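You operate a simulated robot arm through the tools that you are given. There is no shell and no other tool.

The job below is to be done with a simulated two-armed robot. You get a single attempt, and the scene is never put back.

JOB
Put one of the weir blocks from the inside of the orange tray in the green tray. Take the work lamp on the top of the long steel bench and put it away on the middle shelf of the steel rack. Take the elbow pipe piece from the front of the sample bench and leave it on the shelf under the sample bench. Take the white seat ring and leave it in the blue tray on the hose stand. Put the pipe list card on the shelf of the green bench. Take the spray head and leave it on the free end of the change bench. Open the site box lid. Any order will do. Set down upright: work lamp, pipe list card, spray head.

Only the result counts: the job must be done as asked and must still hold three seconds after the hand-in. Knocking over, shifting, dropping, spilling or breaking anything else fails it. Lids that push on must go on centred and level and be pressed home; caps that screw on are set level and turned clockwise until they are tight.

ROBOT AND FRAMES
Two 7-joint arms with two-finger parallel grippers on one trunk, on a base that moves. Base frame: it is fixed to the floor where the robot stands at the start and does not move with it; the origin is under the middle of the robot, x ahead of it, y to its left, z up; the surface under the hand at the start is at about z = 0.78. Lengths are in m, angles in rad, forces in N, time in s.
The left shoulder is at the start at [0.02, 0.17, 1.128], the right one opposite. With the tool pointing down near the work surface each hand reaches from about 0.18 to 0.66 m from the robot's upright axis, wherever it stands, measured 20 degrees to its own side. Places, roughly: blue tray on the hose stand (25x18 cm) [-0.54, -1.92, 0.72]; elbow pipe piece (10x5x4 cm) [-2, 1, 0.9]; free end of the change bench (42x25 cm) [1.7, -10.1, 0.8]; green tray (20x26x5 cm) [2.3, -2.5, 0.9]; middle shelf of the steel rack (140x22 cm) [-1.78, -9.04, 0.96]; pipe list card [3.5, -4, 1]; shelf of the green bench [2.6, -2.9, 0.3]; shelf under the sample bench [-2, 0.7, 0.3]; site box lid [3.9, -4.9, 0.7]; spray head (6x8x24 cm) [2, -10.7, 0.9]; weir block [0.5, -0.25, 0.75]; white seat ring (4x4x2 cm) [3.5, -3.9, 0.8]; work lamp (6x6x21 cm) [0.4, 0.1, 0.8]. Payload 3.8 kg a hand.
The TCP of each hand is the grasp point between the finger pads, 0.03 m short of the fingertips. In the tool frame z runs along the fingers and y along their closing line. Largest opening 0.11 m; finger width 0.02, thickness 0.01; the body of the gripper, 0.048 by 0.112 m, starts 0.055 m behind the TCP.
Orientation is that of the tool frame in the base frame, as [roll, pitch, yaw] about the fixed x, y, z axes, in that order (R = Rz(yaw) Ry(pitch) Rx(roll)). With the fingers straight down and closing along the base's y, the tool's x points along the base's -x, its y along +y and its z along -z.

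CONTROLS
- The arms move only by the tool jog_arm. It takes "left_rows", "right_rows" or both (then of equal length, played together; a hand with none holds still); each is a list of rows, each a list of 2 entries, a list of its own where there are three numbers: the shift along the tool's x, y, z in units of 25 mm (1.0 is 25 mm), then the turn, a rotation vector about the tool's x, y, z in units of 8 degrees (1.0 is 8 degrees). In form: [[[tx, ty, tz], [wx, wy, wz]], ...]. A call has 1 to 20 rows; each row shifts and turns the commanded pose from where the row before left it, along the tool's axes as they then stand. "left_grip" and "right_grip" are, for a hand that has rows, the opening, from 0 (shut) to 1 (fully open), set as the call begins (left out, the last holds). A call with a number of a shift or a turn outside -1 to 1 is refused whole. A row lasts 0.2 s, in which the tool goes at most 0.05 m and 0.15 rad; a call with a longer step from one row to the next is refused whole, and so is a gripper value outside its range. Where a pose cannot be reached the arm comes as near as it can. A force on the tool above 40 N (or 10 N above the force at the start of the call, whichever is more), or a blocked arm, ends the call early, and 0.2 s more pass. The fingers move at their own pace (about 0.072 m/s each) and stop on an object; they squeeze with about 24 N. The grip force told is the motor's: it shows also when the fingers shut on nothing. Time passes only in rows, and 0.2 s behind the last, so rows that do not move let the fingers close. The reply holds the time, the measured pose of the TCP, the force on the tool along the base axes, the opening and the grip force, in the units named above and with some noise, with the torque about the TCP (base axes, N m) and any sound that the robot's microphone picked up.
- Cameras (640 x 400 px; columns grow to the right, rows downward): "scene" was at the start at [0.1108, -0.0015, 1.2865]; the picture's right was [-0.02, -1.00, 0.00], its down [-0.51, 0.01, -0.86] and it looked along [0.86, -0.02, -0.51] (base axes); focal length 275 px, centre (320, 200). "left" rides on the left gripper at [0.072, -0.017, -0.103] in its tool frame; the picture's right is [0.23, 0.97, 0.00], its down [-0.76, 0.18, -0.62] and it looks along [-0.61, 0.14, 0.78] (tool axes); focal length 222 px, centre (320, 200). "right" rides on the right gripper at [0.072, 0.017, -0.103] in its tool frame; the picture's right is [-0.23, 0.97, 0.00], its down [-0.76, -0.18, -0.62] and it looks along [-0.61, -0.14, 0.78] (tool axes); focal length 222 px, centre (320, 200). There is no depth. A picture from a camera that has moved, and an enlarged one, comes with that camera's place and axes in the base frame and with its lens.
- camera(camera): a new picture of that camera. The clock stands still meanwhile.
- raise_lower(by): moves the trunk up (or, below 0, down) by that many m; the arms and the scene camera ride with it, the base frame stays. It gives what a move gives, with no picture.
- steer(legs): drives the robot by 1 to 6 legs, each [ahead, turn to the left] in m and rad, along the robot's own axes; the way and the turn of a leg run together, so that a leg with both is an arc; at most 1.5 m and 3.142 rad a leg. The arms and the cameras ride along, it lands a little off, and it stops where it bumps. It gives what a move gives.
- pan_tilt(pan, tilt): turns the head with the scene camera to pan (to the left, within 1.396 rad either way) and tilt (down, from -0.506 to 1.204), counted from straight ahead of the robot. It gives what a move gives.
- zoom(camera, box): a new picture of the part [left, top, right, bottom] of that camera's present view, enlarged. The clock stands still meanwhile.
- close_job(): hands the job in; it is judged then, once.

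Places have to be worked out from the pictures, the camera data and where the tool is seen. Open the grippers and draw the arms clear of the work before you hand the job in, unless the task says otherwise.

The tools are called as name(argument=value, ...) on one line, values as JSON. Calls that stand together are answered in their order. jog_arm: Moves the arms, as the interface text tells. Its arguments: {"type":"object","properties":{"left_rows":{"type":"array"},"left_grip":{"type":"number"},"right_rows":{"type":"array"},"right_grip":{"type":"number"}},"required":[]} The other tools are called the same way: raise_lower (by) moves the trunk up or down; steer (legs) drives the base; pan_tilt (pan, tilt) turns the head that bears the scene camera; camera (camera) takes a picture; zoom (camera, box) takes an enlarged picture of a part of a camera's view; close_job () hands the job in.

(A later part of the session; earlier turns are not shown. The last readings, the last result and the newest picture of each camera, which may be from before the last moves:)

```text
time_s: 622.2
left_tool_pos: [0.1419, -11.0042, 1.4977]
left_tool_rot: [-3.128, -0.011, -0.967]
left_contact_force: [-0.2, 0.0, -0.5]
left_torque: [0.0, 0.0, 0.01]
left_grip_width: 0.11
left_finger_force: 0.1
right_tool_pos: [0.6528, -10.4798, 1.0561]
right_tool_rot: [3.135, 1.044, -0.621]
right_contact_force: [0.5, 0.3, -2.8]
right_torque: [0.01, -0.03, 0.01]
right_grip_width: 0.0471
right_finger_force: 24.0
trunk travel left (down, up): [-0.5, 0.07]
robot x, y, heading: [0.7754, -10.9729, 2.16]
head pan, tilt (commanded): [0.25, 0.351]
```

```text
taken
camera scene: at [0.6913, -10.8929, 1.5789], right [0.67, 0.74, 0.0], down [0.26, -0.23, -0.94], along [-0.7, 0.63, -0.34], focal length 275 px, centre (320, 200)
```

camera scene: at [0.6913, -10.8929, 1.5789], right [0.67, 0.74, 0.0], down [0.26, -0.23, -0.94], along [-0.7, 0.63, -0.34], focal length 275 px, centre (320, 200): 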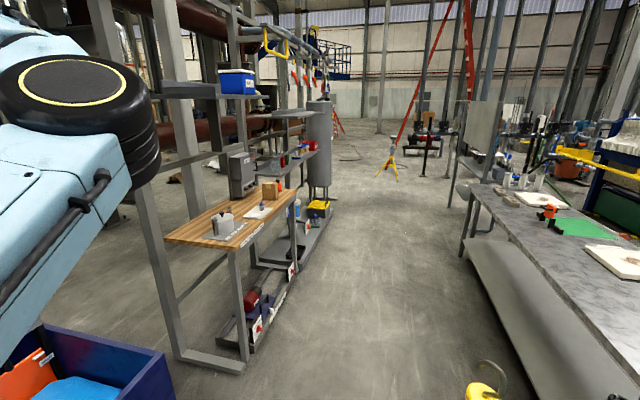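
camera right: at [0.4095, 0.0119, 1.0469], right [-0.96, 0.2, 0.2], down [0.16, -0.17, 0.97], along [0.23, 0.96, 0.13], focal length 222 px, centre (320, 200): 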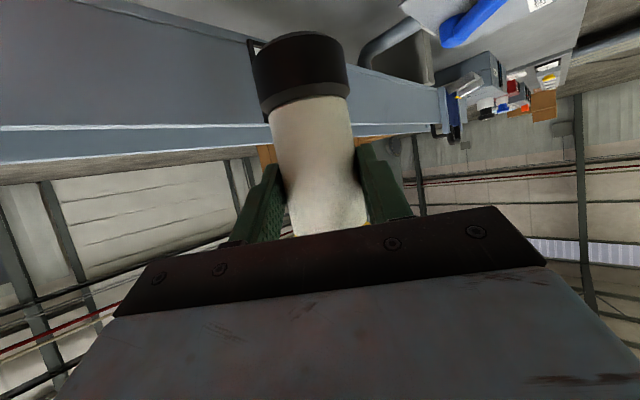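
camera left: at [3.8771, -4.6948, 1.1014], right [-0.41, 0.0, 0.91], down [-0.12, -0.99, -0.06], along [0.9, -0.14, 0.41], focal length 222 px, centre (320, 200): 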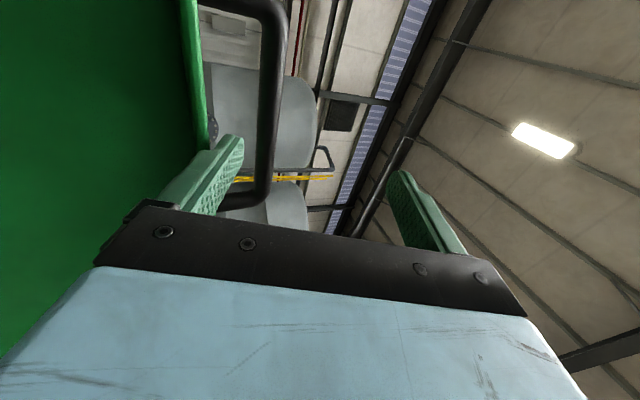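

Approaching the rack. Zooming in on its shelves.

zoom(camera="scene", box=[140, 40, 360, 260])

steer(legs=[[1.3, 0]])

pan_tilt(pan=0.55, tilt=0.35)

camera(camera="scene")

```text
1.82 times, centred on (250, 150) of scene
camera zoom: at [0.6913, -10.8929, 1.5789], right [0.67, 0.74, 0.0], down [0.26, -0.23, -0.94], along [-0.7, 0.63, -0.34], focal length 500 px, centre (447, 291)
```

zoom: 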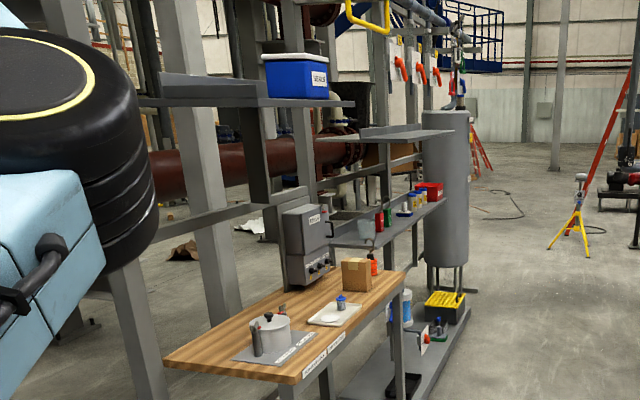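

```text
time_s: 628.8
left_tool_pos: [-0.5643, -9.9092, 1.4969]
left_tool_rot: [-3.127, -0.009, -0.986]
left_contact_force: [-0.7, -0.2, -0.3]
left_torque: [-0.01, 0.02, -0.01]
left_grip_width: 0.11
left_finger_force: 0.1
right_tool_pos: [-0.0445, -9.3969, 1.0541]
right_tool_rot: [3.134, 1.044, -0.64]
right_contact_force: [-0.2, -0.6, -2.6]
right_torque: [0.01, -0.01, 0.01]
right_grip_width: 0.047
right_finger_force: 24.0
trunk travel left (down, up): [-0.5, 0.07]
robot x, y, heading: [0.0678, -9.8895, 2.136]
head pan, tilt (commanded): [0.25, 0.351]
```

```text
time_s: 629.5
left_tool_pos: [-0.5641, -9.9085, 1.4979]
left_tool_rot: [-3.128, -0.01, -0.987]
left_contact_force: [0.1, -0.1, 0.4]
left_torque: [0.01, -0.02, 0.0]
left_grip_width: 0.1098
left_finger_force: 0.0
right_tool_pos: [-0.0447, -9.394, 1.0558]
right_tool_rot: [3.134, 1.045, -0.639]
right_contact_force: [-0.4, 0.8, -2.4]
right_torque: [-0.01, -0.02, -0.01]
right_grip_width: 0.0468
right_finger_force: 23.7
trunk travel left (down, up): [-0.5, 0.07]
robot x, y, heading: [0.0667, -9.8893, 2.139]
head pan, tilt (commanded): [0.55, 0.351]
```

```text
taken
camera scene: at [-0.0284, -9.832, 1.5789], right [0.44, 0.9, 0.0], down [0.31, -0.15, -0.94], along [-0.84, 0.41, -0.34], focal length 275 px, centre (320, 200)
```

scene: 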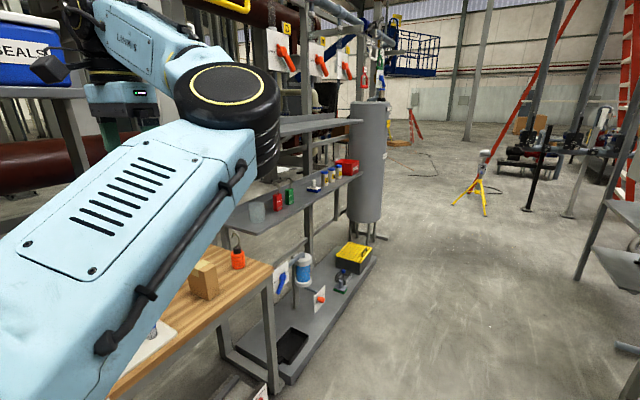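

The rack has three shelves; the middle one carries small bottles and boxes, with free space at places. Driving on 1.35 m and turning to face it.

steer(legs=[[0, 0.03], [1.35, 0], [0, 1.57]])

pan_tilt(pan=0.0, tilt=0.4)

camera(camera="scene")

```text
time_s: 640.7
left_tool_pos: [-0.6794, -9.3639, 1.4966]
left_tool_rot: [-3.13, -0.01, 0.59]
left_contact_force: [-0.5, 0.3, -0.2]
left_torque: [-0.02, 0.03, 0.0]
left_grip_width: 0.1102
left_finger_force: 0.1
right_tool_pos: [-1.1959, -8.8466, 1.0563]
right_tool_rot: [3.133, 1.045, 0.937]
right_contact_force: [0.3, 0.0, -1.8]
right_torque: [0.04, 0.0, 0.0]
right_grip_width: 0.0469
right_finger_force: 24.1
trunk travel left (down, up): [-0.5, 0.07]
robot x, y, heading: [-0.7003, -8.7338, -2.57]
head pan, tilt (commanded): [0.55, 0.351]
```

```text
time_s: 641.6
left_tool_pos: [-0.6787, -9.364, 1.498]
left_tool_rot: [-3.128, -0.011, 0.592]
left_contact_force: [0.3, 0.2, 1.0]
left_torque: [0.01, 0.04, -0.01]
left_grip_width: 0.11
left_finger_force: 0.0
right_tool_pos: [-1.1958, -8.8482, 1.0568]
right_tool_rot: [3.135, 1.044, 0.938]
right_contact_force: [0.3, 0.2, -2.3]
right_torque: [0.03, -0.04, 0.01]
right_grip_width: 0.047
right_finger_force: 24.1
trunk travel left (down, up): [-0.5, 0.07]
robot x, y, heading: [-0.6999, -8.7296, -2.563]
head pan, tilt (commanded): [0.0, 0.4]
```

```text
taken
camera scene: at [-0.7979, -8.7951, 1.5743], right [-0.54, 0.84, 0.0], down [0.33, 0.21, -0.92], along [-0.77, -0.5, -0.39], focal length 275 px, centre (320, 200)
```

scene: 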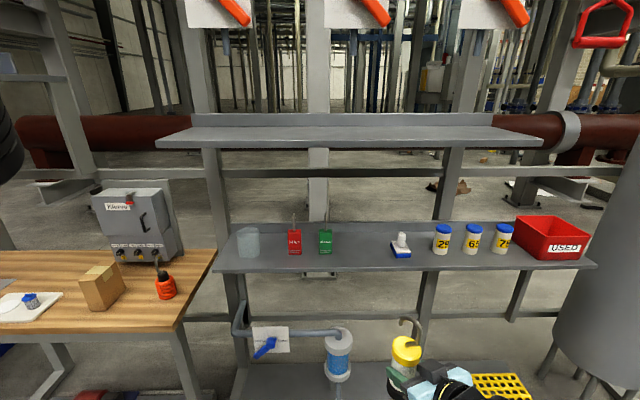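

The middle shelf has a free gap of about 20 cm between the green can and the blue-and-white item, right in line with my hand. I'll raise the lamp a bit, drive partway in and re-measure.

raise_lower(by=0.06)

steer(legs=[[0.33, 0]])

pan_tilt(pan=-0.1, tilt=0.6)

camera(camera="scene")

camera(camera="right")

```text
time_s: 642.6
left_tool_pos: [-0.6793, -9.3632, 1.5571]
left_tool_rot: [-3.126, -0.011, 0.59]
left_contact_force: [0.6, 0.2, 0.0]
left_torque: [0.02, 0.01, 0.01]
left_grip_width: 0.1102
left_finger_force: 0.0
right_tool_pos: [-1.1965, -8.8485, 1.1149]
right_tool_rot: [3.135, 1.044, 0.939]
right_contact_force: [-0.4, -0.7, -3.0]
right_torque: [0.02, -0.04, -0.03]
right_grip_width: 0.0467
right_finger_force: 24.5
trunk travel left (down, up): [-0.56, 0.01]
robot x, y, heading: [-0.7053, -8.7321, -2.568]
head pan, tilt (commanded): [0.0, 0.4]
```

```text
time_s: 644.9
left_tool_pos: [-0.9628, -9.5494, 1.5577]
left_tool_rot: [-3.127, -0.011, 0.594]
left_contact_force: [0.1, -0.7, 1.0]
left_torque: [-0.04, -0.01, 0.0]
left_grip_width: 0.1101
left_finger_force: 0.0
right_tool_pos: [-1.4802, -9.0335, 1.1153]
right_tool_rot: [3.135, 1.044, 0.939]
right_contact_force: [-0.7, 0.2, -2.6]
right_torque: [0.04, -0.02, 0.01]
right_grip_width: 0.0469
right_finger_force: 24.1
trunk travel left (down, up): [-0.56, 0.01]
robot x, y, heading: [-0.986, -8.9199, -2.567]
head pan, tilt (commanded): [0.0, 0.4]
```

```text
time_s: 645.6
left_tool_pos: [-0.9625, -9.5476, 1.5583]
left_tool_rot: [-3.127, -0.01, 0.593]
left_contact_force: [0.4, 0.0, 0.5]
left_torque: [-0.01, 0.02, 0.0]
left_grip_width: 0.11
left_finger_force: 0.1
right_tool_pos: [-1.481, -9.0336, 1.1158]
right_tool_rot: [3.133, 1.043, 0.939]
right_contact_force: [-0.9, 0.6, -1.9]
right_torque: [0.04, -0.02, -0.01]
right_grip_width: 0.0471
right_finger_force: 23.4
trunk travel left (down, up): [-0.56, 0.01]
robot x, y, heading: [-0.9828, -8.9166, -2.562]
head pan, tilt (commanded): [-0.099, 0.6]
```

```text
taken
camera scene: at [-1.0833, -8.9704, 1.6161], right [-0.46, 0.89, 0.0], down [0.5, 0.26, -0.83], along [-0.73, -0.38, -0.56], focal length 275 px, centre (320, 200)
```

scene: 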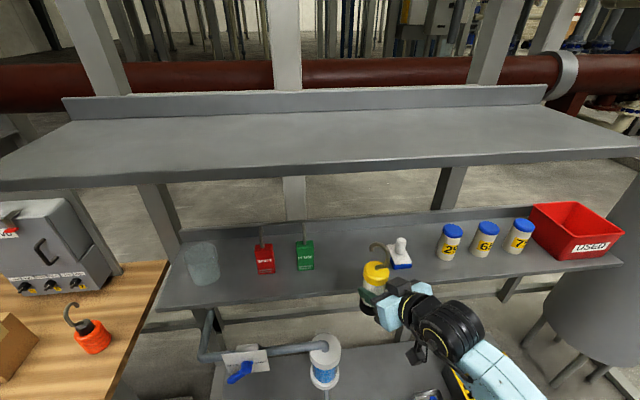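

```text
taken
camera right: at [-1.3948, -8.941, 1.1052], right [0.72, -0.66, 0.2], down [-0.06, 0.23, 0.97], along [-0.69, -0.71, 0.13], focal length 222 px, centre (320, 200)
```

right: 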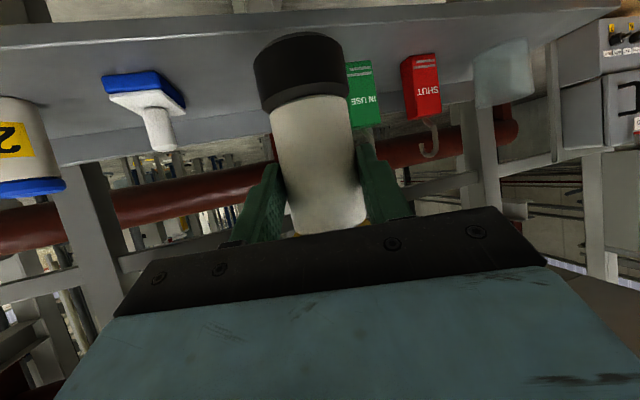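

Measured: gap centre at d≈6.61 and my lamp is exactly on that line. Driving the remaining 0.22 m so the lamp is over the shelf.

steer(legs=[[0.219, 0]])

camera(camera="scene")

camera(camera="right")

```text
time_s: 647.3
left_tool_pos: [-1.1449, -9.6674, 1.5581]
left_tool_rot: [-3.129, -0.01, 0.594]
left_contact_force: [-0.6, 0.2, -0.3]
left_torque: [0.02, 0.03, -0.04]
left_grip_width: 0.1101
left_finger_force: 0.0
right_tool_pos: [-1.6646, -9.1537, 1.1157]
right_tool_rot: [3.135, 1.044, 0.941]
right_contact_force: [-0.1, 0.3, -1.7]
right_torque: [0.03, -0.05, -0.01]
right_grip_width: 0.047
right_finger_force: 23.7
trunk travel left (down, up): [-0.56, 0.01]
robot x, y, heading: [-1.1703, -9.0407, -2.563]
head pan, tilt (commanded): [-0.099, 0.6]
```

```text
taken
camera scene: at [-1.2667, -9.0901, 1.6161], right [-0.46, 0.89, 0.0], down [0.5, 0.26, -0.83], along [-0.73, -0.38, -0.56], focal length 275 px, centre (320, 200)
```

scene: 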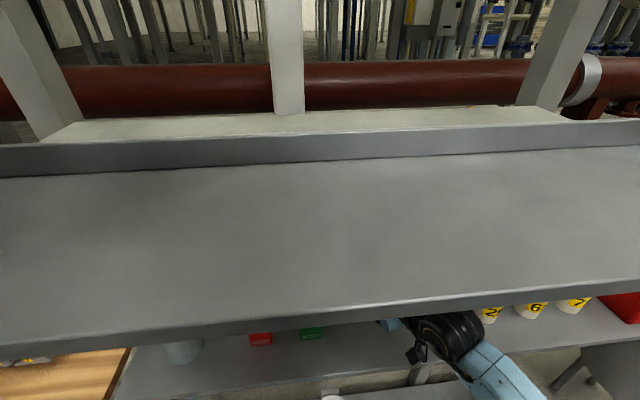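

```text
taken
camera right: at [-1.5782, -9.0613, 1.1052], right [0.72, -0.66, 0.2], down [-0.06, 0.23, 0.97], along [-0.69, -0.71, 0.13], focal length 222 px, centre (320, 200)
```

right: 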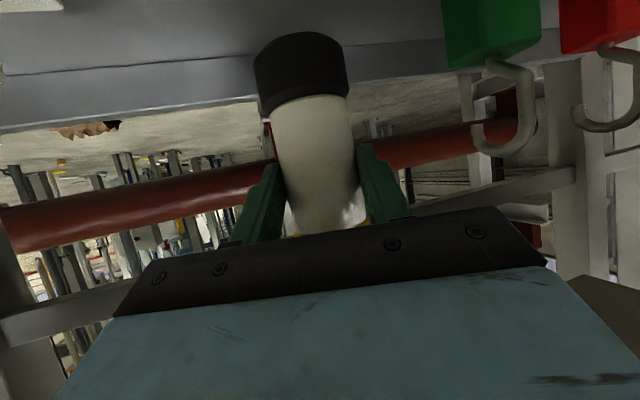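

The lamp is inside the shelf bay with clearance on both sides. Lowering with the trunk, then in fine steps.

raise_lower(by=-0.055)

jog_arm(right_rows=[[[0.14, 0, 0.08], [0, 0, 0]], [[0.14, 0, 0.08], [0, 0, 0]], [[0.14, 0, 0.08], [0, 0, 0]]])

camera(camera="right")

```text
time_s: 648.2
left_tool_pos: [-1.1445, -9.6685, 1.5026]
left_tool_rot: [-3.128, -0.011, 0.595]
left_contact_force: [-0.2, 0.0, -0.3]
left_torque: [0.02, -0.01, 0.0]
left_grip_width: 0.1101
left_finger_force: 0.1
right_tool_pos: [-1.6644, -9.1548, 1.0606]
right_tool_rot: [3.135, 1.042, 0.94]
right_contact_force: [-0.6, 0.2, -2.4]
right_torque: [0.03, -0.05, -0.02]
right_grip_width: 0.047
right_finger_force: 24.8
trunk travel left (down, up): [-0.505, 0.065]
robot x, y, heading: [-1.1703, -9.0364, -2.56]
head pan, tilt (commanded): [-0.099, 0.6]
```

```text
time_s: 649.0
left_tool_pos: [-1.1443, -9.6682, 1.5028]
left_tool_rot: [-3.128, -0.011, 0.595]
left_contact_force: [0.1, -0.2, -0.3]
left_torque: [0.0, -0.02, -0.04]
left_grip_width: 0.11
left_finger_force: 0.0
right_tool_pos: [-1.6645, -9.1537, 1.0473]
right_tool_rot: [3.128, 1.041, 0.939]
right_contact_force: [0.0, -0.6, -3.4]
right_torque: [0.03, -0.03, -0.04]
right_grip_width: 0.047
right_finger_force: 24.1
trunk travel left (down, up): [-0.505, 0.065]
robot x, y, heading: [-1.1693, -9.0376, -2.565]
head pan, tilt (commanded): [-0.099, 0.6]
```

```text
taken
camera right: at [-1.5786, -9.0605, 1.038], right [0.72, -0.66, 0.2], down [-0.06, 0.23, 0.97], along [-0.69, -0.72, 0.13], focal length 222 px, centre (320, 200)
```

right: 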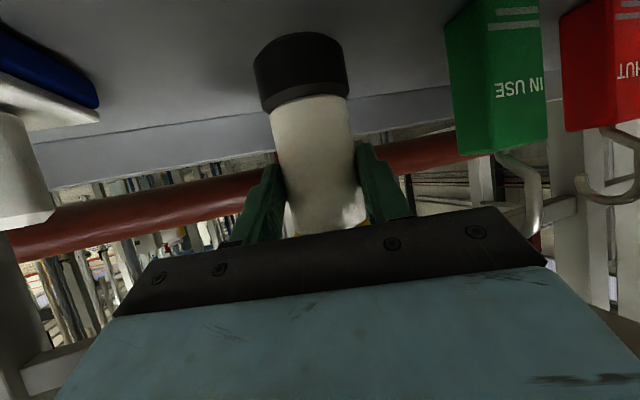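

Close to touching. Continuing in 4 mm steps.

jog_arm(right_rows=[[[0.12, 0, 0.07], [0, 0, 0]], [[0.12, 0, 0.07], [0, 0, 0]], [[0.12, 0, 0.07], [0, 0, 0]]])

```text
time_s: 649.9
left_tool_pos: [-1.1452, -9.6684, 1.5028]
left_tool_rot: [-3.129, -0.011, 0.594]
left_contact_force: [-0.7, -1.0, -0.3]
left_torque: [0.01, -0.02, 0.01]
left_grip_width: 0.1102
left_finger_force: 0.1
right_tool_pos: [-1.6646, -9.1526, 1.0386]
right_tool_rot: [3.127, 1.043, 0.939]
right_contact_force: [0.4, 0.4, -2.6]
right_torque: [0.03, -0.03, 0.01]
right_grip_width: 0.0471
right_finger_force: 23.8
trunk travel left (down, up): [-0.505, 0.065]
robot x, y, heading: [-1.1684, -9.0372, -2.56]
head pan, tilt (commanded): [-0.099, 0.6]
```

jog_arm(right_rows=[[[0.1, 0, 0.06], [0, 0, 0]], [[0.1, 0, 0.06], [0, 0, 0]], [[0.1, 0, 0.06], [0, 0, 0]]])

camera(camera="right")

```text
time_s: 650.6
left_tool_pos: [-1.1454, -9.6689, 1.5028]
left_tool_rot: [-3.126, -0.01, 0.593]
left_contact_force: [0.1, -0.1, -0.2]
left_torque: [0.0, 0.01, -0.06]
left_grip_width: 0.11
left_finger_force: 0.0
right_tool_pos: [-1.6652, -9.1532, 1.0283]
right_tool_rot: [3.124, 1.043, 0.938]
right_contact_force: [-0.4, -0.6, -2.1]
right_torque: [0.02, -0.01, 0.01]
right_grip_width: 0.047
right_finger_force: 24.3
trunk travel left (down, up): [-0.505, 0.065]
robot x, y, heading: [-1.1701, -9.0385, -2.566]
head pan, tilt (commanded): [-0.099, 0.6]
```

```text
taken
camera right: at [-1.5794, -9.0595, 1.0194], right [0.73, -0.66, 0.2], down [-0.06, 0.23, 0.97], along [-0.69, -0.72, 0.13], focal length 222 px, centre (320, 200)
```

right: 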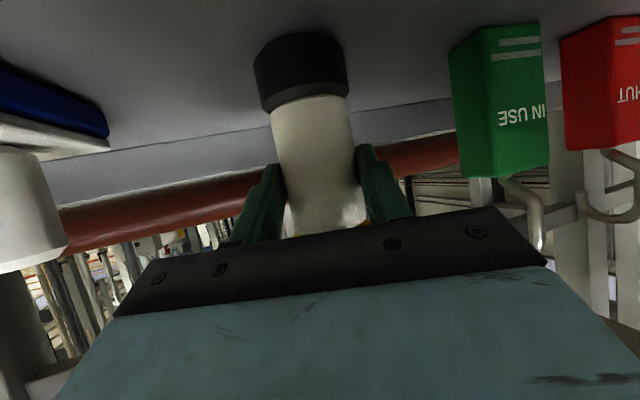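

Still free at 1.028. Continuing down.

jog_arm(right_rows=[[[0.1, 0, 0.06], [0, 0, 0]], [[0.1, 0, 0.06], [0, 0, 0]], [[0.1, 0, 0.06], [0, 0, 0]]])

```text
time_s: 651.5
left_tool_pos: [-1.1425, -9.6678, 1.5032]
left_tool_rot: [-3.127, -0.009, 0.595]
left_contact_force: [-0.6, 0.2, 0.6]
left_torque: [0.0, -0.01, 0.0]
left_grip_width: 0.1101
left_finger_force: 0.0
right_tool_pos: [-1.6654, -9.153, 1.0282]
right_tool_rot: [3.131, 1.054, 0.943]
right_contact_force: [3.7, 1.7, 20.1]
right_torque: [-0.17, 0.36, -0.04]
right_grip_width: 0.047
right_finger_force: 23.8
right hand out of reach, approached as far as the arm can: row 1
trunk travel left (down, up): [-0.505, 0.065]
robot x, y, heading: [-1.1706, -9.0367, -2.561]
head pan, tilt (commanded): [-0.099, 0.6]
```

Contact (20 N): the lamp stands on the shelf. Easing off slightly and opening the fingers.

jog_arm(right_rows=[[[-0.06, 0, -0.035], [0, 0, 0]], [[0, 0, 0], [0, 0, 0]]])

jog_arm(right_rows=[[[0, 0, 0], [0, 0, 0]], [[0, 0, 0], [0, 0, 0]], [[0, 0, 0], [0, 0, 0]]], right_grip=0.85)

camera(camera="right")

```text
time_s: 652.0
left_tool_pos: [-1.1422, -9.6679, 1.5026]
left_tool_rot: [-3.127, -0.009, 0.596]
left_contact_force: [-0.3, -0.4, 0.0]
left_torque: [-0.01, 0.03, 0.0]
left_grip_width: 0.11
left_finger_force: 0.1
right_tool_pos: [-1.6661, -9.1533, 1.0275]
right_tool_rot: [3.128, 1.048, 0.94]
right_contact_force: [-1.0, -5.6, 18.3]
right_torque: [-0.48, 0.5, 0.08]
right_grip_width: 0.0472
right_finger_force: 23.7
trunk travel left (down, up): [-0.505, 0.065]
robot x, y, heading: [-1.1727, -9.039, -2.562]
head pan, tilt (commanded): [-0.099, 0.6]
```

```text
time_s: 652.9
left_tool_pos: [-1.1451, -9.6676, 1.5029]
left_tool_rot: [-3.129, -0.012, 0.596]
left_contact_force: [0.0, 1.0, 0.5]
left_torque: [0.02, 0.01, 0.01]
left_grip_width: 0.1101
left_finger_force: 0.1
right_tool_pos: [-1.6658, -9.1523, 1.0257]
right_tool_rot: [3.126, 1.039, 0.938]
right_contact_force: [-0.2, 0.1, -0.6]
right_torque: [-0.01, -0.02, -0.01]
right_grip_width: 0.0933
right_finger_force: 0.0
trunk travel left (down, up): [-0.505, 0.065]
robot x, y, heading: [-1.1715, -9.0374, -2.56]
head pan, tilt (commanded): [-0.099, 0.6]
```

```text
taken
camera right: at [-1.5802, -9.0583, 1.0149], right [0.72, -0.66, 0.2], down [-0.06, 0.23, 0.97], along [-0.69, -0.72, 0.13], focal length 222 px, centre (320, 200)
```

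right: 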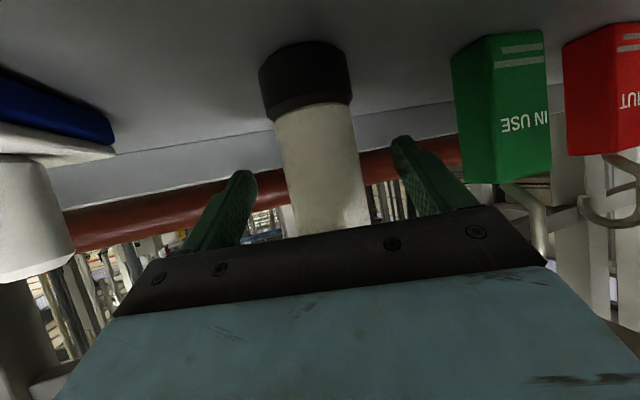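

The lamp stands freely. The arm can't retract much further by itself, so I'll back the base in 3 cm steps and correct sideways each time to keep the fingers centred around the lamp.

steer(legs=[[-0.03, 0]])

jog_arm(right_rows=[[[0, -0.42, 0], [0, 0, 0]]])

camera(camera="right")

```text
time_s: 653.7
left_tool_pos: [-1.122, -9.6536, 1.501]
left_tool_rot: [-3.128, -0.01, 0.596]
left_contact_force: [-0.3, 0.3, 0.0]
left_torque: [0.01, -0.03, -0.01]
left_grip_width: 0.1098
left_finger_force: 0.0
right_tool_pos: [-1.6408, -9.1358, 1.0248]
right_tool_rot: [3.126, 1.042, 0.938]
right_contact_force: [-0.1, 0.0, -0.3]
right_torque: [0.01, 0.01, 0.0]
right_grip_width: 0.0935
right_finger_force: 0.1
trunk travel left (down, up): [-0.505, 0.065]
robot x, y, heading: [-1.1441, -9.0199, -2.561]
head pan, tilt (commanded): [-0.099, 0.6]
```

```text
time_s: 654.1
left_tool_pos: [-1.1229, -9.6528, 1.5017]
left_tool_rot: [-3.126, -0.012, 0.596]
left_contact_force: [-0.5, -0.1, -0.2]
left_torque: [0.0, -0.02, 0.01]
left_grip_width: 0.1096
left_finger_force: 0.0
right_tool_pos: [-1.6526, -9.1302, 1.0243]
right_tool_rot: [3.123, 1.043, 0.933]
right_contact_force: [-1.2, -0.4, 0.6]
right_torque: [-0.02, -0.02, 0.04]
right_grip_width: 0.0933
right_finger_force: 0.1
trunk travel left (down, up): [-0.505, 0.065]
robot x, y, heading: [-1.1482, -9.0199, -2.564]
head pan, tilt (commanded): [-0.099, 0.6]
```

```text
taken
camera right: at [-1.5659, -9.0372, 1.0149], right [0.72, -0.66, 0.21], down [-0.06, 0.23, 0.97], along [-0.69, -0.72, 0.13], focal length 222 px, centre (320, 200)
```

right: 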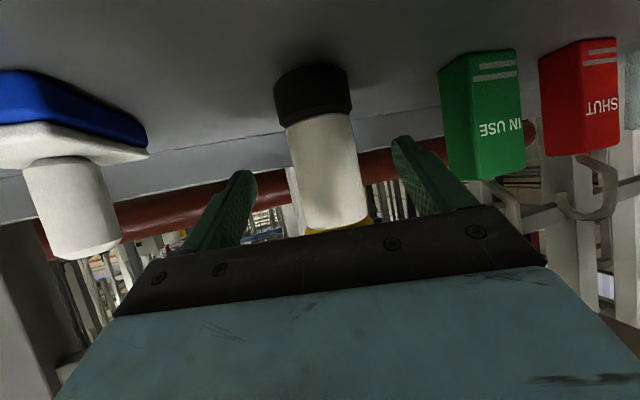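

Good, still centred. Another step.

steer(legs=[[-0.03, 0]])

camera(camera="right")

```text
time_s: 654.9
left_tool_pos: [-1.0972, -9.6365, 1.5025]
left_tool_rot: [-3.128, -0.012, 0.594]
left_contact_force: [0.3, -1.0, 1.3]
left_torque: [-0.01, -0.01, 0.0]
left_grip_width: 0.1102
left_finger_force: 0.0
right_tool_pos: [-1.6262, -9.1139, 1.0253]
right_tool_rot: [3.126, 1.043, 0.939]
right_contact_force: [0.3, -0.2, -0.3]
right_torque: [0.0, 0.02, 0.04]
right_grip_width: 0.0935
right_finger_force: 0.0
trunk travel left (down, up): [-0.505, 0.065]
robot x, y, heading: [-1.1203, -9.0065, -2.564]
head pan, tilt (commanded): [-0.099, 0.6]
```

```text
taken
camera right: at [-1.54, -9.0205, 1.0153], right [0.73, -0.66, 0.2], down [-0.06, 0.23, 0.97], along [-0.69, -0.72, 0.13], focal length 222 px, centre (320, 200)
```

right: 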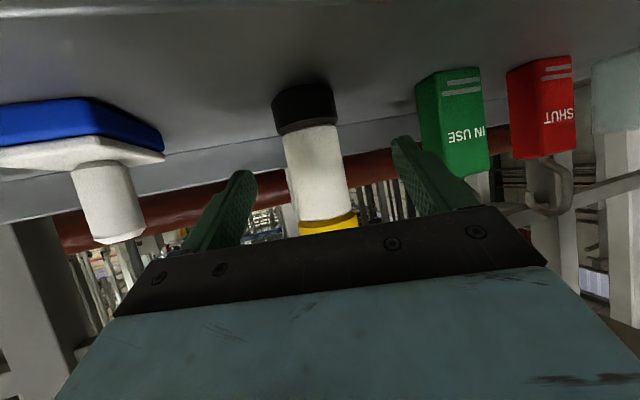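

The fingertips are now clear of the lamp. Backing off fully and checking the shelf.

steer(legs=[[-0.4, 0]])

pan_tilt(pan=0.0, tilt=0.4)

camera(camera="scene")

zoom(camera="scene", box=[220, 180, 520, 300])

```text
time_s: 657.4
left_tool_pos: [-0.7584, -9.4148, 1.5027]
left_tool_rot: [-3.129, -0.011, 0.596]
left_contact_force: [0.0, -0.7, 0.3]
left_torque: [-0.02, 0.03, 0.01]
left_grip_width: 0.1102
left_finger_force: 0.1
right_tool_pos: [-1.2903, -8.8951, 1.0251]
right_tool_rot: [3.127, 1.043, 0.94]
right_contact_force: [0.1, -0.2, -1.0]
right_torque: [0.0, 0.02, 0.0]
right_grip_width: 0.0936
right_finger_force: 0.0
trunk travel left (down, up): [-0.505, 0.065]
robot x, y, heading: [-0.7858, -8.785, -2.564]
head pan, tilt (commanded): [-0.099, 0.6]
```

```text
time_s: 658.1
left_tool_pos: [-0.7581, -9.4171, 1.503]
left_tool_rot: [-3.128, -0.01, 0.597]
left_contact_force: [-0.9, 0.2, -0.2]
left_torque: [-0.03, 0.01, -0.02]
left_grip_width: 0.1101
left_finger_force: 0.0
right_tool_pos: [-1.2895, -8.8949, 1.026]
right_tool_rot: [3.126, 1.043, 0.94]
right_contact_force: [0.2, 0.1, -0.1]
right_torque: [0.0, 0.02, 0.03]
right_grip_width: 0.0935
right_finger_force: 0.1
trunk travel left (down, up): [-0.505, 0.065]
robot x, y, heading: [-0.7893, -8.785, -2.558]
head pan, tilt (commanded): [0.0, 0.4]
```

```text
taken
camera scene: at [-0.8804, -8.848, 1.5793], right [-0.55, 0.84, 0.0], down [0.33, 0.21, -0.92], along [-0.77, -0.51, -0.39], focal length 275 px, centre (320, 200)
```

scene: 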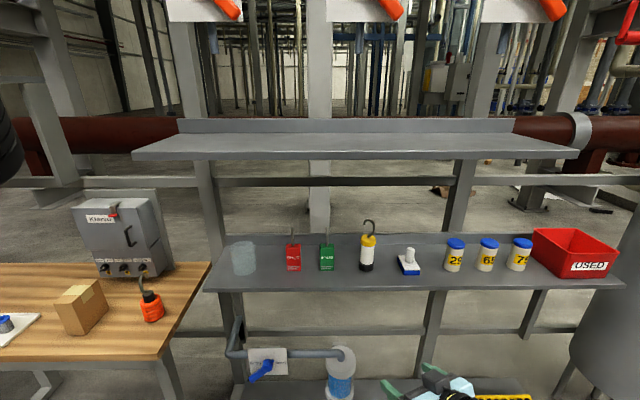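

```text
2.13 times, centred on (370, 240) of scene
camera zoom: at [-0.8804, -8.848, 1.5793], right [-0.55, 0.84, 0.0], down [0.33, 0.21, -0.92], along [-0.77, -0.51, -0.39], focal length 586 px, centre (213, 115)
```

zoom: 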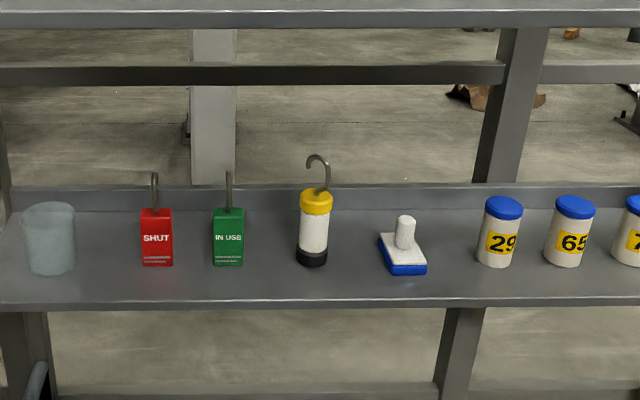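

The lamp stands upright on the middle shelf with its neighbours untouched. Now to the change bench: driving back along the corridor to look at it from behind.

steer(legs=[[0, 1.59], [1.5, 0], [1.2, 0]])

pan_tilt(pan=0.9, tilt=0.4)

camera(camera="scene")

```text
time_s: 675.2
left_tool_pos: [1.4232, -10.937, 1.5013]
left_tool_rot: [-3.128, -0.009, 2.209]
left_contact_force: [-0.8, 0.0, -0.3]
left_torque: [0.0, 0.01, 0.02]
left_grip_width: 0.1102
left_finger_force: 0.1
right_tool_pos: [0.9239, -11.4897, 1.025]
right_tool_rot: [3.127, 1.043, 2.554]
right_contact_force: [0.2, 0.6, 0.2]
right_torque: [-0.03, 0.0, -0.02]
right_grip_width: 0.094
right_finger_force: 0.0
trunk travel left (down, up): [-0.505, 0.065]
robot x, y, heading: [0.7936, -10.9882, -0.948]
head pan, tilt (commanded): [0.0, 0.4]
```

```text
time_s: 676.4
left_tool_pos: [1.4232, -10.9365, 1.503]
left_tool_rot: [-3.127, -0.009, 2.209]
left_contact_force: [0.2, 0.2, 0.6]
left_torque: [-0.02, 0.02, 0.03]
left_grip_width: 0.1101
left_finger_force: 0.0
right_tool_pos: [0.9238, -11.4883, 1.0261]
right_tool_rot: [3.124, 1.043, 2.553]
right_contact_force: [0.2, 0.4, 0.3]
right_torque: [0.0, 0.01, -0.01]
right_grip_width: 0.0936
right_finger_force: 0.0
trunk travel left (down, up): [-0.505, 0.065]
robot x, y, heading: [0.7925, -10.9895, -0.945]
head pan, tilt (commanded): [0.901, 0.4]
```

```text
taken
camera scene: at [0.899, -11.0103, 1.5793], right [-0.05, -1.0, 0.0], down [-0.39, 0.02, -0.92], along [0.92, -0.04, -0.39], focal length 275 px, centre (320, 200)
```

scene: 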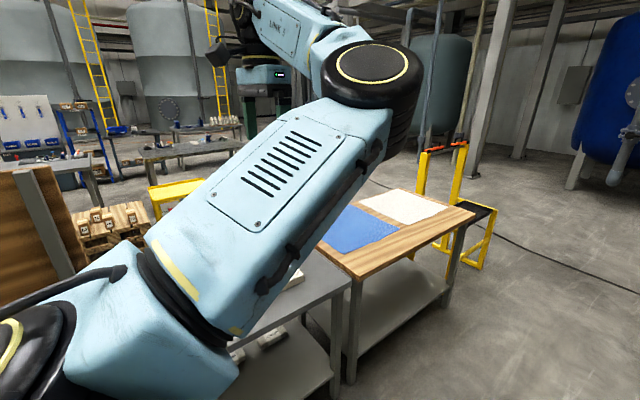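

The left arm blocks the view; turning to face the change bench from behind.

steer(legs=[[0, 1.55]])

pan_tilt(pan=0.0, tilt=0.45)

camera(camera="scene")

```text
time_s: 680.5
left_tool_pos: [0.766, -10.3592, 1.502]
left_tool_rot: [-3.129, -0.012, -2.543]
left_contact_force: [-0.2, 0.1, 0.3]
left_torque: [-0.02, -0.02, 0.01]
left_grip_width: 0.11
left_finger_force: 0.0
right_tool_pos: [1.2988, -10.8785, 1.0249]
right_tool_rot: [3.128, 1.042, -2.197]
right_contact_force: [0.2, 0.2, 0.3]
right_torque: [0.0, -0.01, 0.01]
right_grip_width: 0.0935
right_finger_force: 0.1
trunk travel left (down, up): [-0.505, 0.065]
robot x, y, heading: [0.7966, -10.9904, 0.583]
head pan, tilt (commanded): [0.901, 0.4]
```

```text
time_s: 681.7
left_tool_pos: [0.7673, -10.3593, 1.5025]
left_tool_rot: [-3.128, -0.011, -2.543]
left_contact_force: [1.0, 0.7, -0.3]
left_torque: [-0.02, 0.0, 0.01]
left_grip_width: 0.1098
left_finger_force: 0.1
right_tool_pos: [1.2983, -10.8789, 1.0253]
right_tool_rot: [3.126, 1.041, -2.198]
right_contact_force: [-0.1, -0.5, -0.1]
right_torque: [-0.03, 0.0, -0.01]
right_grip_width: 0.0934
right_finger_force: 0.1
trunk travel left (down, up): [-0.505, 0.065]
robot x, y, heading: [0.7946, -10.9902, 0.587]
head pan, tilt (commanded): [0.0, 0.45]
```

```text
taken
camera scene: at [0.8884, -10.9265, 1.5747], right [0.55, -0.83, 0.0], down [-0.36, -0.24, -0.9], along [0.75, 0.5, -0.44], focal length 275 px, centre (320, 200)
```

scene: 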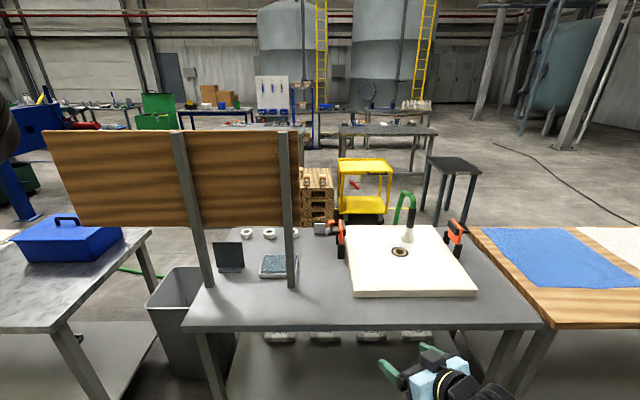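

Now I see the change bench from behind. Zooming in to identify the spray head and the free end.

zoom(camera="scene", box=[320, 170, 500, 310])

zoom(camera="scene", box=[150, 200, 360, 340])

```text
2.86 times, centred on (410, 240) of scene
camera zoom: at [0.8884, -10.9265, 1.5747], right [0.55, -0.83, 0.0], down [-0.36, -0.24, -0.9], along [0.75, 0.5, -0.44], focal length 785 px, centre (63, 86)
```

zoom: 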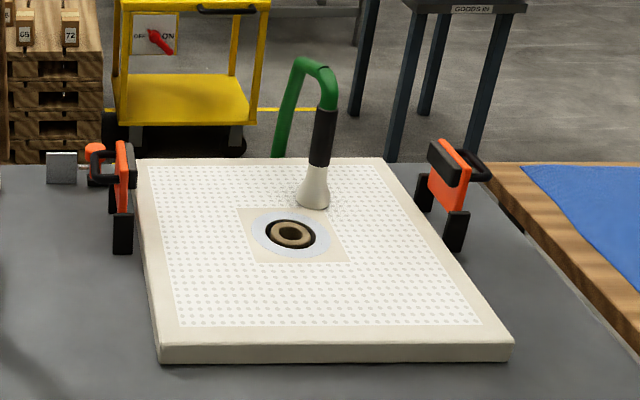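

```text
2.86 times, centred on (255, 270) of scene
camera zoom: at [0.8884, -10.9265, 1.5747], right [0.55, -0.83, 0.0], down [-0.36, -0.24, -0.9], along [0.75, 0.5, -0.44], focal length 785 px, centre (506, 0)
```

zoom: 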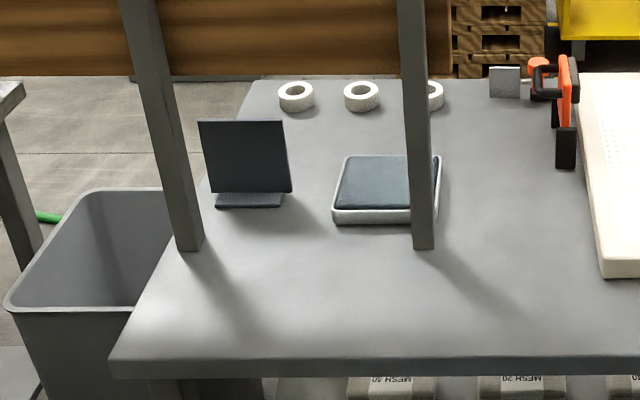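

The spray head (white cone, black grip, green bend) stands on the clamped filter plate, and the free area is reachable only from the front side. I'll drive back around the trolley to the front of the bench.

steer(legs=[[0, -1.576], [1.48, 0], [0, 0.327], [1.0, 0], [0.66, 0]])

pan_tilt(pan=0.6, tilt=0.4)

camera(camera="scene")

```text
time_s: 702.0
left_tool_pos: [3.5683, -12.9259, 1.5032]
left_tool_rot: [-3.129, -0.009, 2.536]
left_contact_force: [0.7, -0.5, -0.2]
left_torque: [0.01, -0.01, 0.0]
left_grip_width: 0.1103
left_finger_force: 0.1
right_tool_pos: [3.2725, -13.6089, 1.0259]
right_tool_rot: [3.126, 1.043, 2.881]
right_contact_force: [-0.6, 0.5, 0.0]
right_torque: [-0.01, 0.0, -0.01]
right_grip_width: 0.0935
right_finger_force: 0.0
trunk travel left (down, up): [-0.505, 0.065]
robot x, y, heading: [2.9878, -13.1795, -0.622]
head pan, tilt (commanded): [0.0, 0.45]
```

```text
time_s: 703.0
left_tool_pos: [3.5685, -12.9268, 1.5025]
left_tool_rot: [-3.127, -0.01, 2.535]
left_contact_force: [-0.1, 1.0, 0.4]
left_torque: [0.03, 0.0, -0.03]
left_grip_width: 0.1102
left_finger_force: 0.0
right_tool_pos: [3.2726, -13.6092, 1.0258]
right_tool_rot: [3.125, 1.042, 2.879]
right_contact_force: [0.5, -0.7, 0.6]
right_torque: [0.01, 0.01, -0.01]
right_grip_width: 0.0935
right_finger_force: 0.1
trunk travel left (down, up): [-0.505, 0.065]
robot x, y, heading: [2.9896, -13.1787, -0.619]
head pan, tilt (commanded): [0.6, 0.4]
```

```text
taken
camera scene: at [3.0996, -13.1915, 1.5793], right [-0.02, -1.0, 0.0], down [-0.39, 0.01, -0.92], along [0.92, -0.02, -0.39], focal length 275 px, centre (320, 200)
```

scene: 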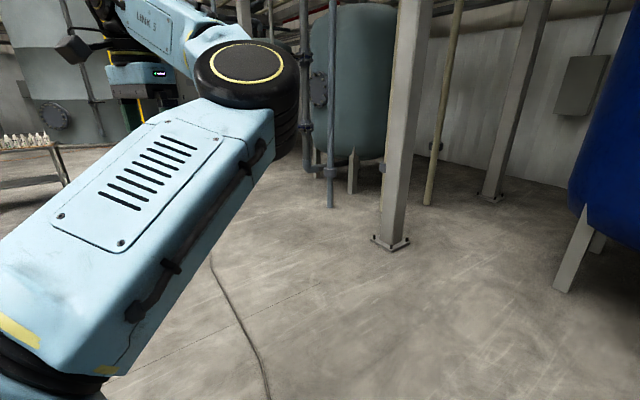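

Continuing around the trolley to the front of the bench row.

steer(legs=[[0, 1.213], [1.218, 0], [0, 1.546], [0.97, 0]])

pan_tilt(pan=0.3, tilt=0.4)

camera(camera="scene")

```text
time_s: 720.6
left_tool_pos: [2.8357, -11.6822, 1.502]
left_tool_rot: [-3.128, -0.011, -0.997]
left_contact_force: [0.5, 0.5, -0.2]
left_torque: [0.01, 0.0, -0.01]
left_grip_width: 0.11
left_finger_force: 0.1
right_tool_pos: [3.3686, -11.162, 1.0253]
right_tool_rot: [3.124, 1.043, -0.655]
right_contact_force: [0.4, -0.4, -0.4]
right_torque: [0.0, -0.03, 0.0]
right_grip_width: 0.0934
right_finger_force: 0.0
trunk travel left (down, up): [-0.505, 0.065]
robot x, y, heading: [3.4679, -11.6699, 2.127]
head pan, tilt (commanded): [0.6, 0.4]
```

```text
time_s: 721.4
left_tool_pos: [2.8359, -11.682, 1.5033]
left_tool_rot: [-3.129, -0.009, -0.996]
left_contact_force: [0.0, 0.1, 0.1]
left_torque: [-0.03, 0.03, 0.02]
left_grip_width: 0.11
left_finger_force: 0.1
right_tool_pos: [3.3694, -11.1622, 1.0264]
right_tool_rot: [3.125, 1.043, -0.654]
right_contact_force: [-0.2, -0.2, -0.1]
right_torque: [-0.01, 0.03, 0.0]
right_grip_width: 0.0936
right_finger_force: 0.0
trunk travel left (down, up): [-0.505, 0.065]
robot x, y, heading: [3.4645, -11.6707, 2.132]
head pan, tilt (commanded): [0.3, 0.4]
```

```text
taken
camera scene: at [3.3843, -11.5908, 1.5793], right [0.65, 0.76, 0.0], down [0.29, -0.25, -0.92], along [-0.7, 0.6, -0.39], focal length 275 px, centre (320, 200)
```

scene: 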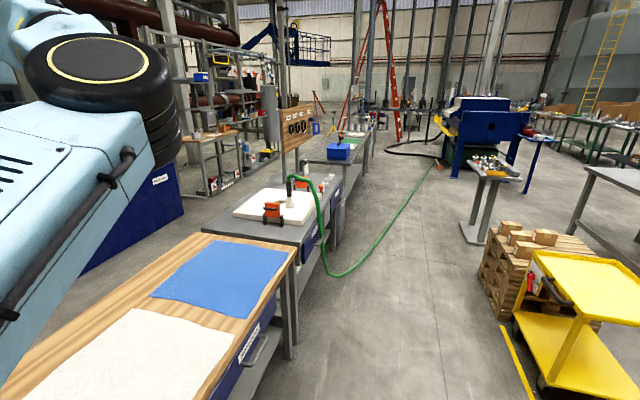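

The spray head's green bend and hose lead toward the front and to its right, so I'll come in diagonally from the left. First I straighten the hand's yaw (about 21° to the right), then drive to the stand-off point.

jog_arm(right_rows=[[[0, 0, 0], [0.75, 0, 0.436]], [[0, 0, 0], [0.75, 0, 0.436]], [[0, 0, 0], [0.75, 0, 0.436]]])

steer(legs=[[0, 0.16], [1.0, 0]])

pan_tilt(pan=0.5, tilt=0.5)

camera(camera="scene")

```text
time_s: 722.2
left_tool_pos: [2.8363, -11.6817, 1.5029]
left_tool_rot: [-3.127, -0.012, -0.997]
left_contact_force: [-0.1, 0.0, 0.2]
left_torque: [0.02, 0.02, -0.04]
left_grip_width: 0.1099
left_finger_force: 0.1
right_tool_pos: [3.3798, -11.1563, 1.0218]
right_tool_rot: [3.116, 1.041, -0.716]
right_contact_force: [-0.3, -0.7, 0.0]
right_torque: [0.0, -0.02, 0.01]
right_grip_width: 0.0934
right_finger_force: 0.0
right hand out of reach, approached as far as the arm can: row 1, 2, 3
trunk travel left (down, up): [-0.505, 0.065]
robot x, y, heading: [3.4676, -11.67, 2.132]
head pan, tilt (commanded): [0.3, 0.4]
```

```text
time_s: 728.0
left_tool_pos: [2.1874, -11.043, 1.5025]
left_tool_rot: [-3.127, -0.012, -0.825]
left_contact_force: [-0.4, 0.4, 0.0]
left_torque: [-0.01, -0.01, 0.03]
left_grip_width: 0.1099
left_finger_force: 0.2
right_tool_pos: [2.6361, -10.4323, 1.0221]
right_tool_rot: [3.116, 1.042, -0.546]
right_contact_force: [0.7, -0.1, 0.1]
right_torque: [0.01, -0.02, 0.01]
right_grip_width: 0.0935
right_finger_force: 0.0
trunk travel left (down, up): [-0.505, 0.065]
robot x, y, heading: [2.806, -10.9253, 2.301]
head pan, tilt (commanded): [0.3, 0.4]
```

```text
time_s: 728.7
left_tool_pos: [2.1877, -11.0424, 1.5027]
left_tool_rot: [-3.128, -0.008, -0.827]
left_contact_force: [0.2, -0.4, -0.3]
left_torque: [0.04, 0.0, 0.02]
left_grip_width: 0.1102
left_finger_force: 0.1
right_tool_pos: [2.6363, -10.4336, 1.0227]
right_tool_rot: [3.117, 1.04, -0.544]
right_contact_force: [-0.2, -0.2, -0.5]
right_torque: [0.01, 0.0, -0.01]
right_grip_width: 0.0936
right_finger_force: 0.1
trunk travel left (down, up): [-0.505, 0.065]
robot x, y, heading: [2.8056, -10.9234, 2.299]
head pan, tilt (commanded): [0.499, 0.499]
```

```text
taken
camera scene: at [2.7069, -10.877, 1.5702], right [0.34, 0.94, 0.0], down [0.45, -0.16, -0.88], along [-0.83, 0.3, -0.48], focal length 275 px, centre (320, 200)
```

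scene: 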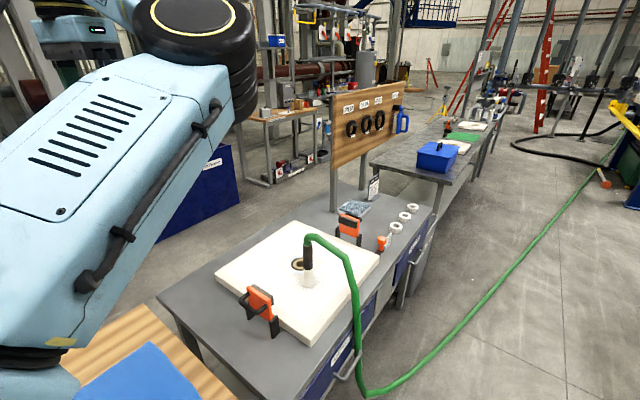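

The rotation stopped at the arm's retract limit; I'll redo it with the hand further out. First a close look at the spray head and the hose.

zoom(camera="scene", box=[230, 180, 450, 360])

camera(camera="right")

```text
2.22 times, centred on (340, 270) of scene
camera zoom: at [2.7069, -10.877, 1.5702], right [0.34, 0.94, 0.0], down [0.45, -0.16, -0.88], along [-0.83, 0.3, -0.48], focal length 611 px, centre (276, 44)
```

zoom: 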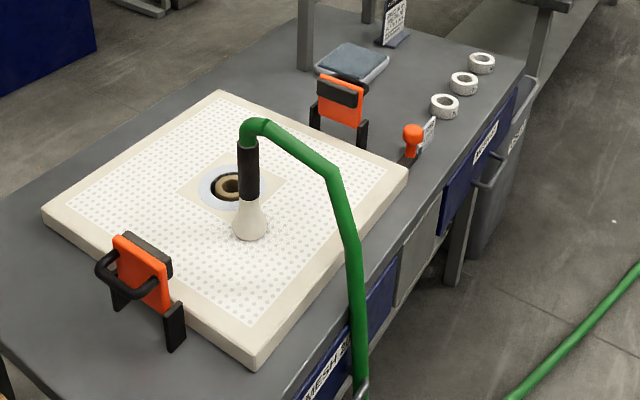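

```text
taken
camera right: at [2.7359, -10.5095, 1.0119], right [-0.59, -0.78, 0.21], down [0.23, 0.09, 0.97], along [-0.78, 0.62, 0.13], focal length 222 px, centre (320, 200)
```

right: 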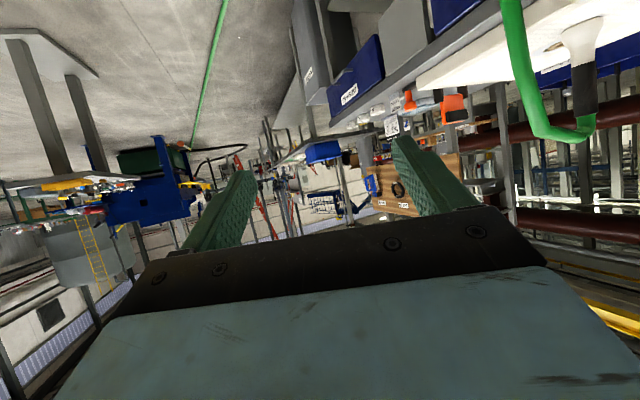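

The head's black grip is at about (2.02, -10.68), z 0.92–1.02, with the hose leaving toward the front. I'll move the hand up, forward and inward (clear of the hose) and square its yaw before turning to the diagonal approach.

jog_arm(right_rows=[[[-0.889, 0.507, 0.199], [0, 0, 0]], [[-0.889, 0.507, 0.199], [0, 0, 0]], [[-0.889, 0.507, 0.199], [0, 0, 0]], [[-0.889, 0.507, 0.199], [0, 0, 0]], [[-0.889, 0.507, 0.199], [0, 0, 0]], [[-0.889, 0.507, 0.199], [0, 0, 0]], [[-0.889, 0.507, 0.199], [0, 0, 0]], [[-0.889, 0.507, 0.199], [0, 0, 0]], [[-0.889, 0.507, 0.199], [0, 0, 0]], [[0, 0, 0], [0.92, 0, 0.54]], [[0, 0, 0], [0.92, 0, 0.54]]])

camera(camera="scene")

```text
time_s: 731.1
left_tool_pos: [2.1878, -11.0409, 1.5018]
left_tool_rot: [-3.127, -0.01, -0.827]
left_contact_force: [-0.5, -0.6, 0.8]
left_torque: [0.0, -0.03, -0.02]
left_grip_width: 0.1099
left_finger_force: 0.1
right_tool_pos: [2.5889, -10.4175, 1.0743]
right_tool_rot: [3.112, 1.04, -0.549]
right_contact_force: [0.1, 0.5, -0.1]
right_torque: [0.01, -0.01, -0.01]
right_grip_width: 0.0936
right_finger_force: 0.0
right hand out of reach, approached as far as the arm can: row 1, 2, 3, 4, 5, 6, 7, 8, 9, 10, 11
trunk travel left (down, up): [-0.505, 0.065]
robot x, y, heading: [2.8057, -10.9241, 2.299]
head pan, tilt (commanded): [0.499, 0.499]
```

```text
taken
camera scene: at [2.7068, -10.877, 1.5702], right [0.34, 0.94, 0.0], down [0.45, -0.16, -0.88], along [-0.83, 0.3, -0.48], focal length 275 px, centre (320, 200)
```

scene: 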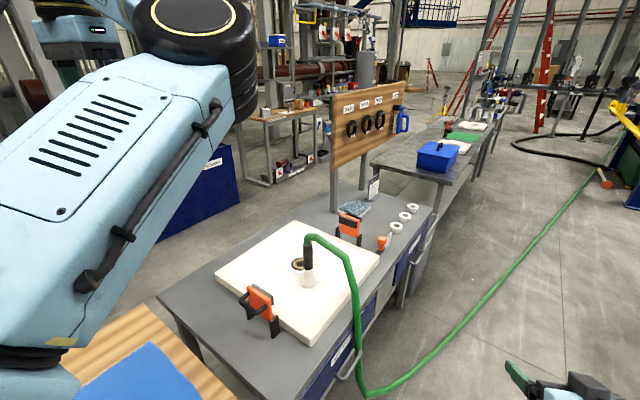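

The arm is stuck at a limit in that direction. Trying a pure forward extension first.

jog_arm(right_rows=[[[-0.485, -0.295, 0.825], [0, 0, 0]], [[-0.485, -0.295, 0.825], [0, 0, 0]], [[-0.485, -0.295, 0.825], [0, 0, 0]]])

pan_tilt(pan=-0.6, tilt=0.4)

camera(camera="scene")

```text
time_s: 731.9
left_tool_pos: [2.1866, -11.0421, 1.5021]
left_tool_rot: [-3.128, -0.013, -0.827]
left_contact_force: [-0.3, -0.7, 0.4]
left_torque: [0.01, 0.0, -0.02]
left_grip_width: 0.1098
left_finger_force: 0.0
right_tool_pos: [2.5387, -10.3608, 1.0741]
right_tool_rot: [3.111, 1.039, -0.549]
right_contact_force: [0.3, 0.5, 0.1]
right_torque: [-0.03, 0.01, -0.06]
right_grip_width: 0.0936
right_finger_force: 0.0
trunk travel left (down, up): [-0.505, 0.065]
robot x, y, heading: [2.8061, -10.924, 2.297]
head pan, tilt (commanded): [0.499, 0.499]
```

```text
time_s: 733.3
left_tool_pos: [2.1889, -11.0427, 1.5037]
left_tool_rot: [-3.128, -0.011, -0.829]
left_contact_force: [0.6, -0.2, 0.5]
left_torque: [0.07, -0.02, -0.03]
left_grip_width: 0.1099
left_finger_force: 0.0
right_tool_pos: [2.5381, -10.3634, 1.0738]
right_tool_rot: [3.111, 1.039, -0.548]
right_contact_force: [0.9, -0.3, -0.8]
right_torque: [0.03, -0.02, 0.02]
right_grip_width: 0.0934
right_finger_force: 0.1
trunk travel left (down, up): [-0.505, 0.065]
robot x, y, heading: [2.8056, -10.9254, 2.299]
head pan, tilt (commanded): [-0.6, 0.4]
```

```text
taken
camera scene: at [2.7806, -10.8158, 1.5793], right [0.99, 0.13, 0.0], down [0.05, -0.39, -0.92], along [-0.12, 0.91, -0.39], focal length 275 px, centre (320, 200)
```

scene: 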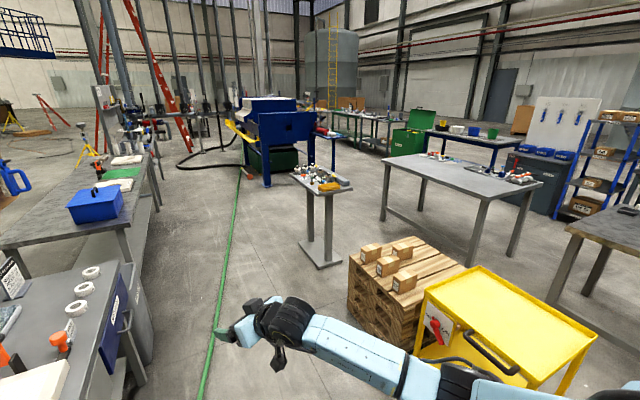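

Forward works. Now the yaw correction to the right.

jog_arm(right_rows=[[[-0.4, -0.24, 0.7], [0.92, 0, 0.54]], [[-0.4, -0.24, 0.7], [0.92, 0, 0.54]]])

```text
time_s: 733.9
left_tool_pos: [2.188, -11.0402, 1.5031]
left_tool_rot: [-3.127, -0.012, -0.827]
left_contact_force: [0.9, 0.1, 0.4]
left_torque: [-0.02, -0.01, -0.02]
left_grip_width: 0.11
left_finger_force: 0.1
right_tool_pos: [2.5342, -10.3568, 1.0743]
right_tool_rot: [3.11, 1.039, -0.598]
right_contact_force: [0.1, -0.1, 0.8]
right_torque: [-0.01, 0.02, -0.03]
right_grip_width: 0.0935
right_finger_force: 0.0
right hand out of reach, approached as far as the arm can: row 1, 2
trunk travel left (down, up): [-0.505, 0.065]
robot x, y, heading: [2.8085, -10.9219, 2.298]
head pan, tilt (commanded): [-0.6, 0.4]
```

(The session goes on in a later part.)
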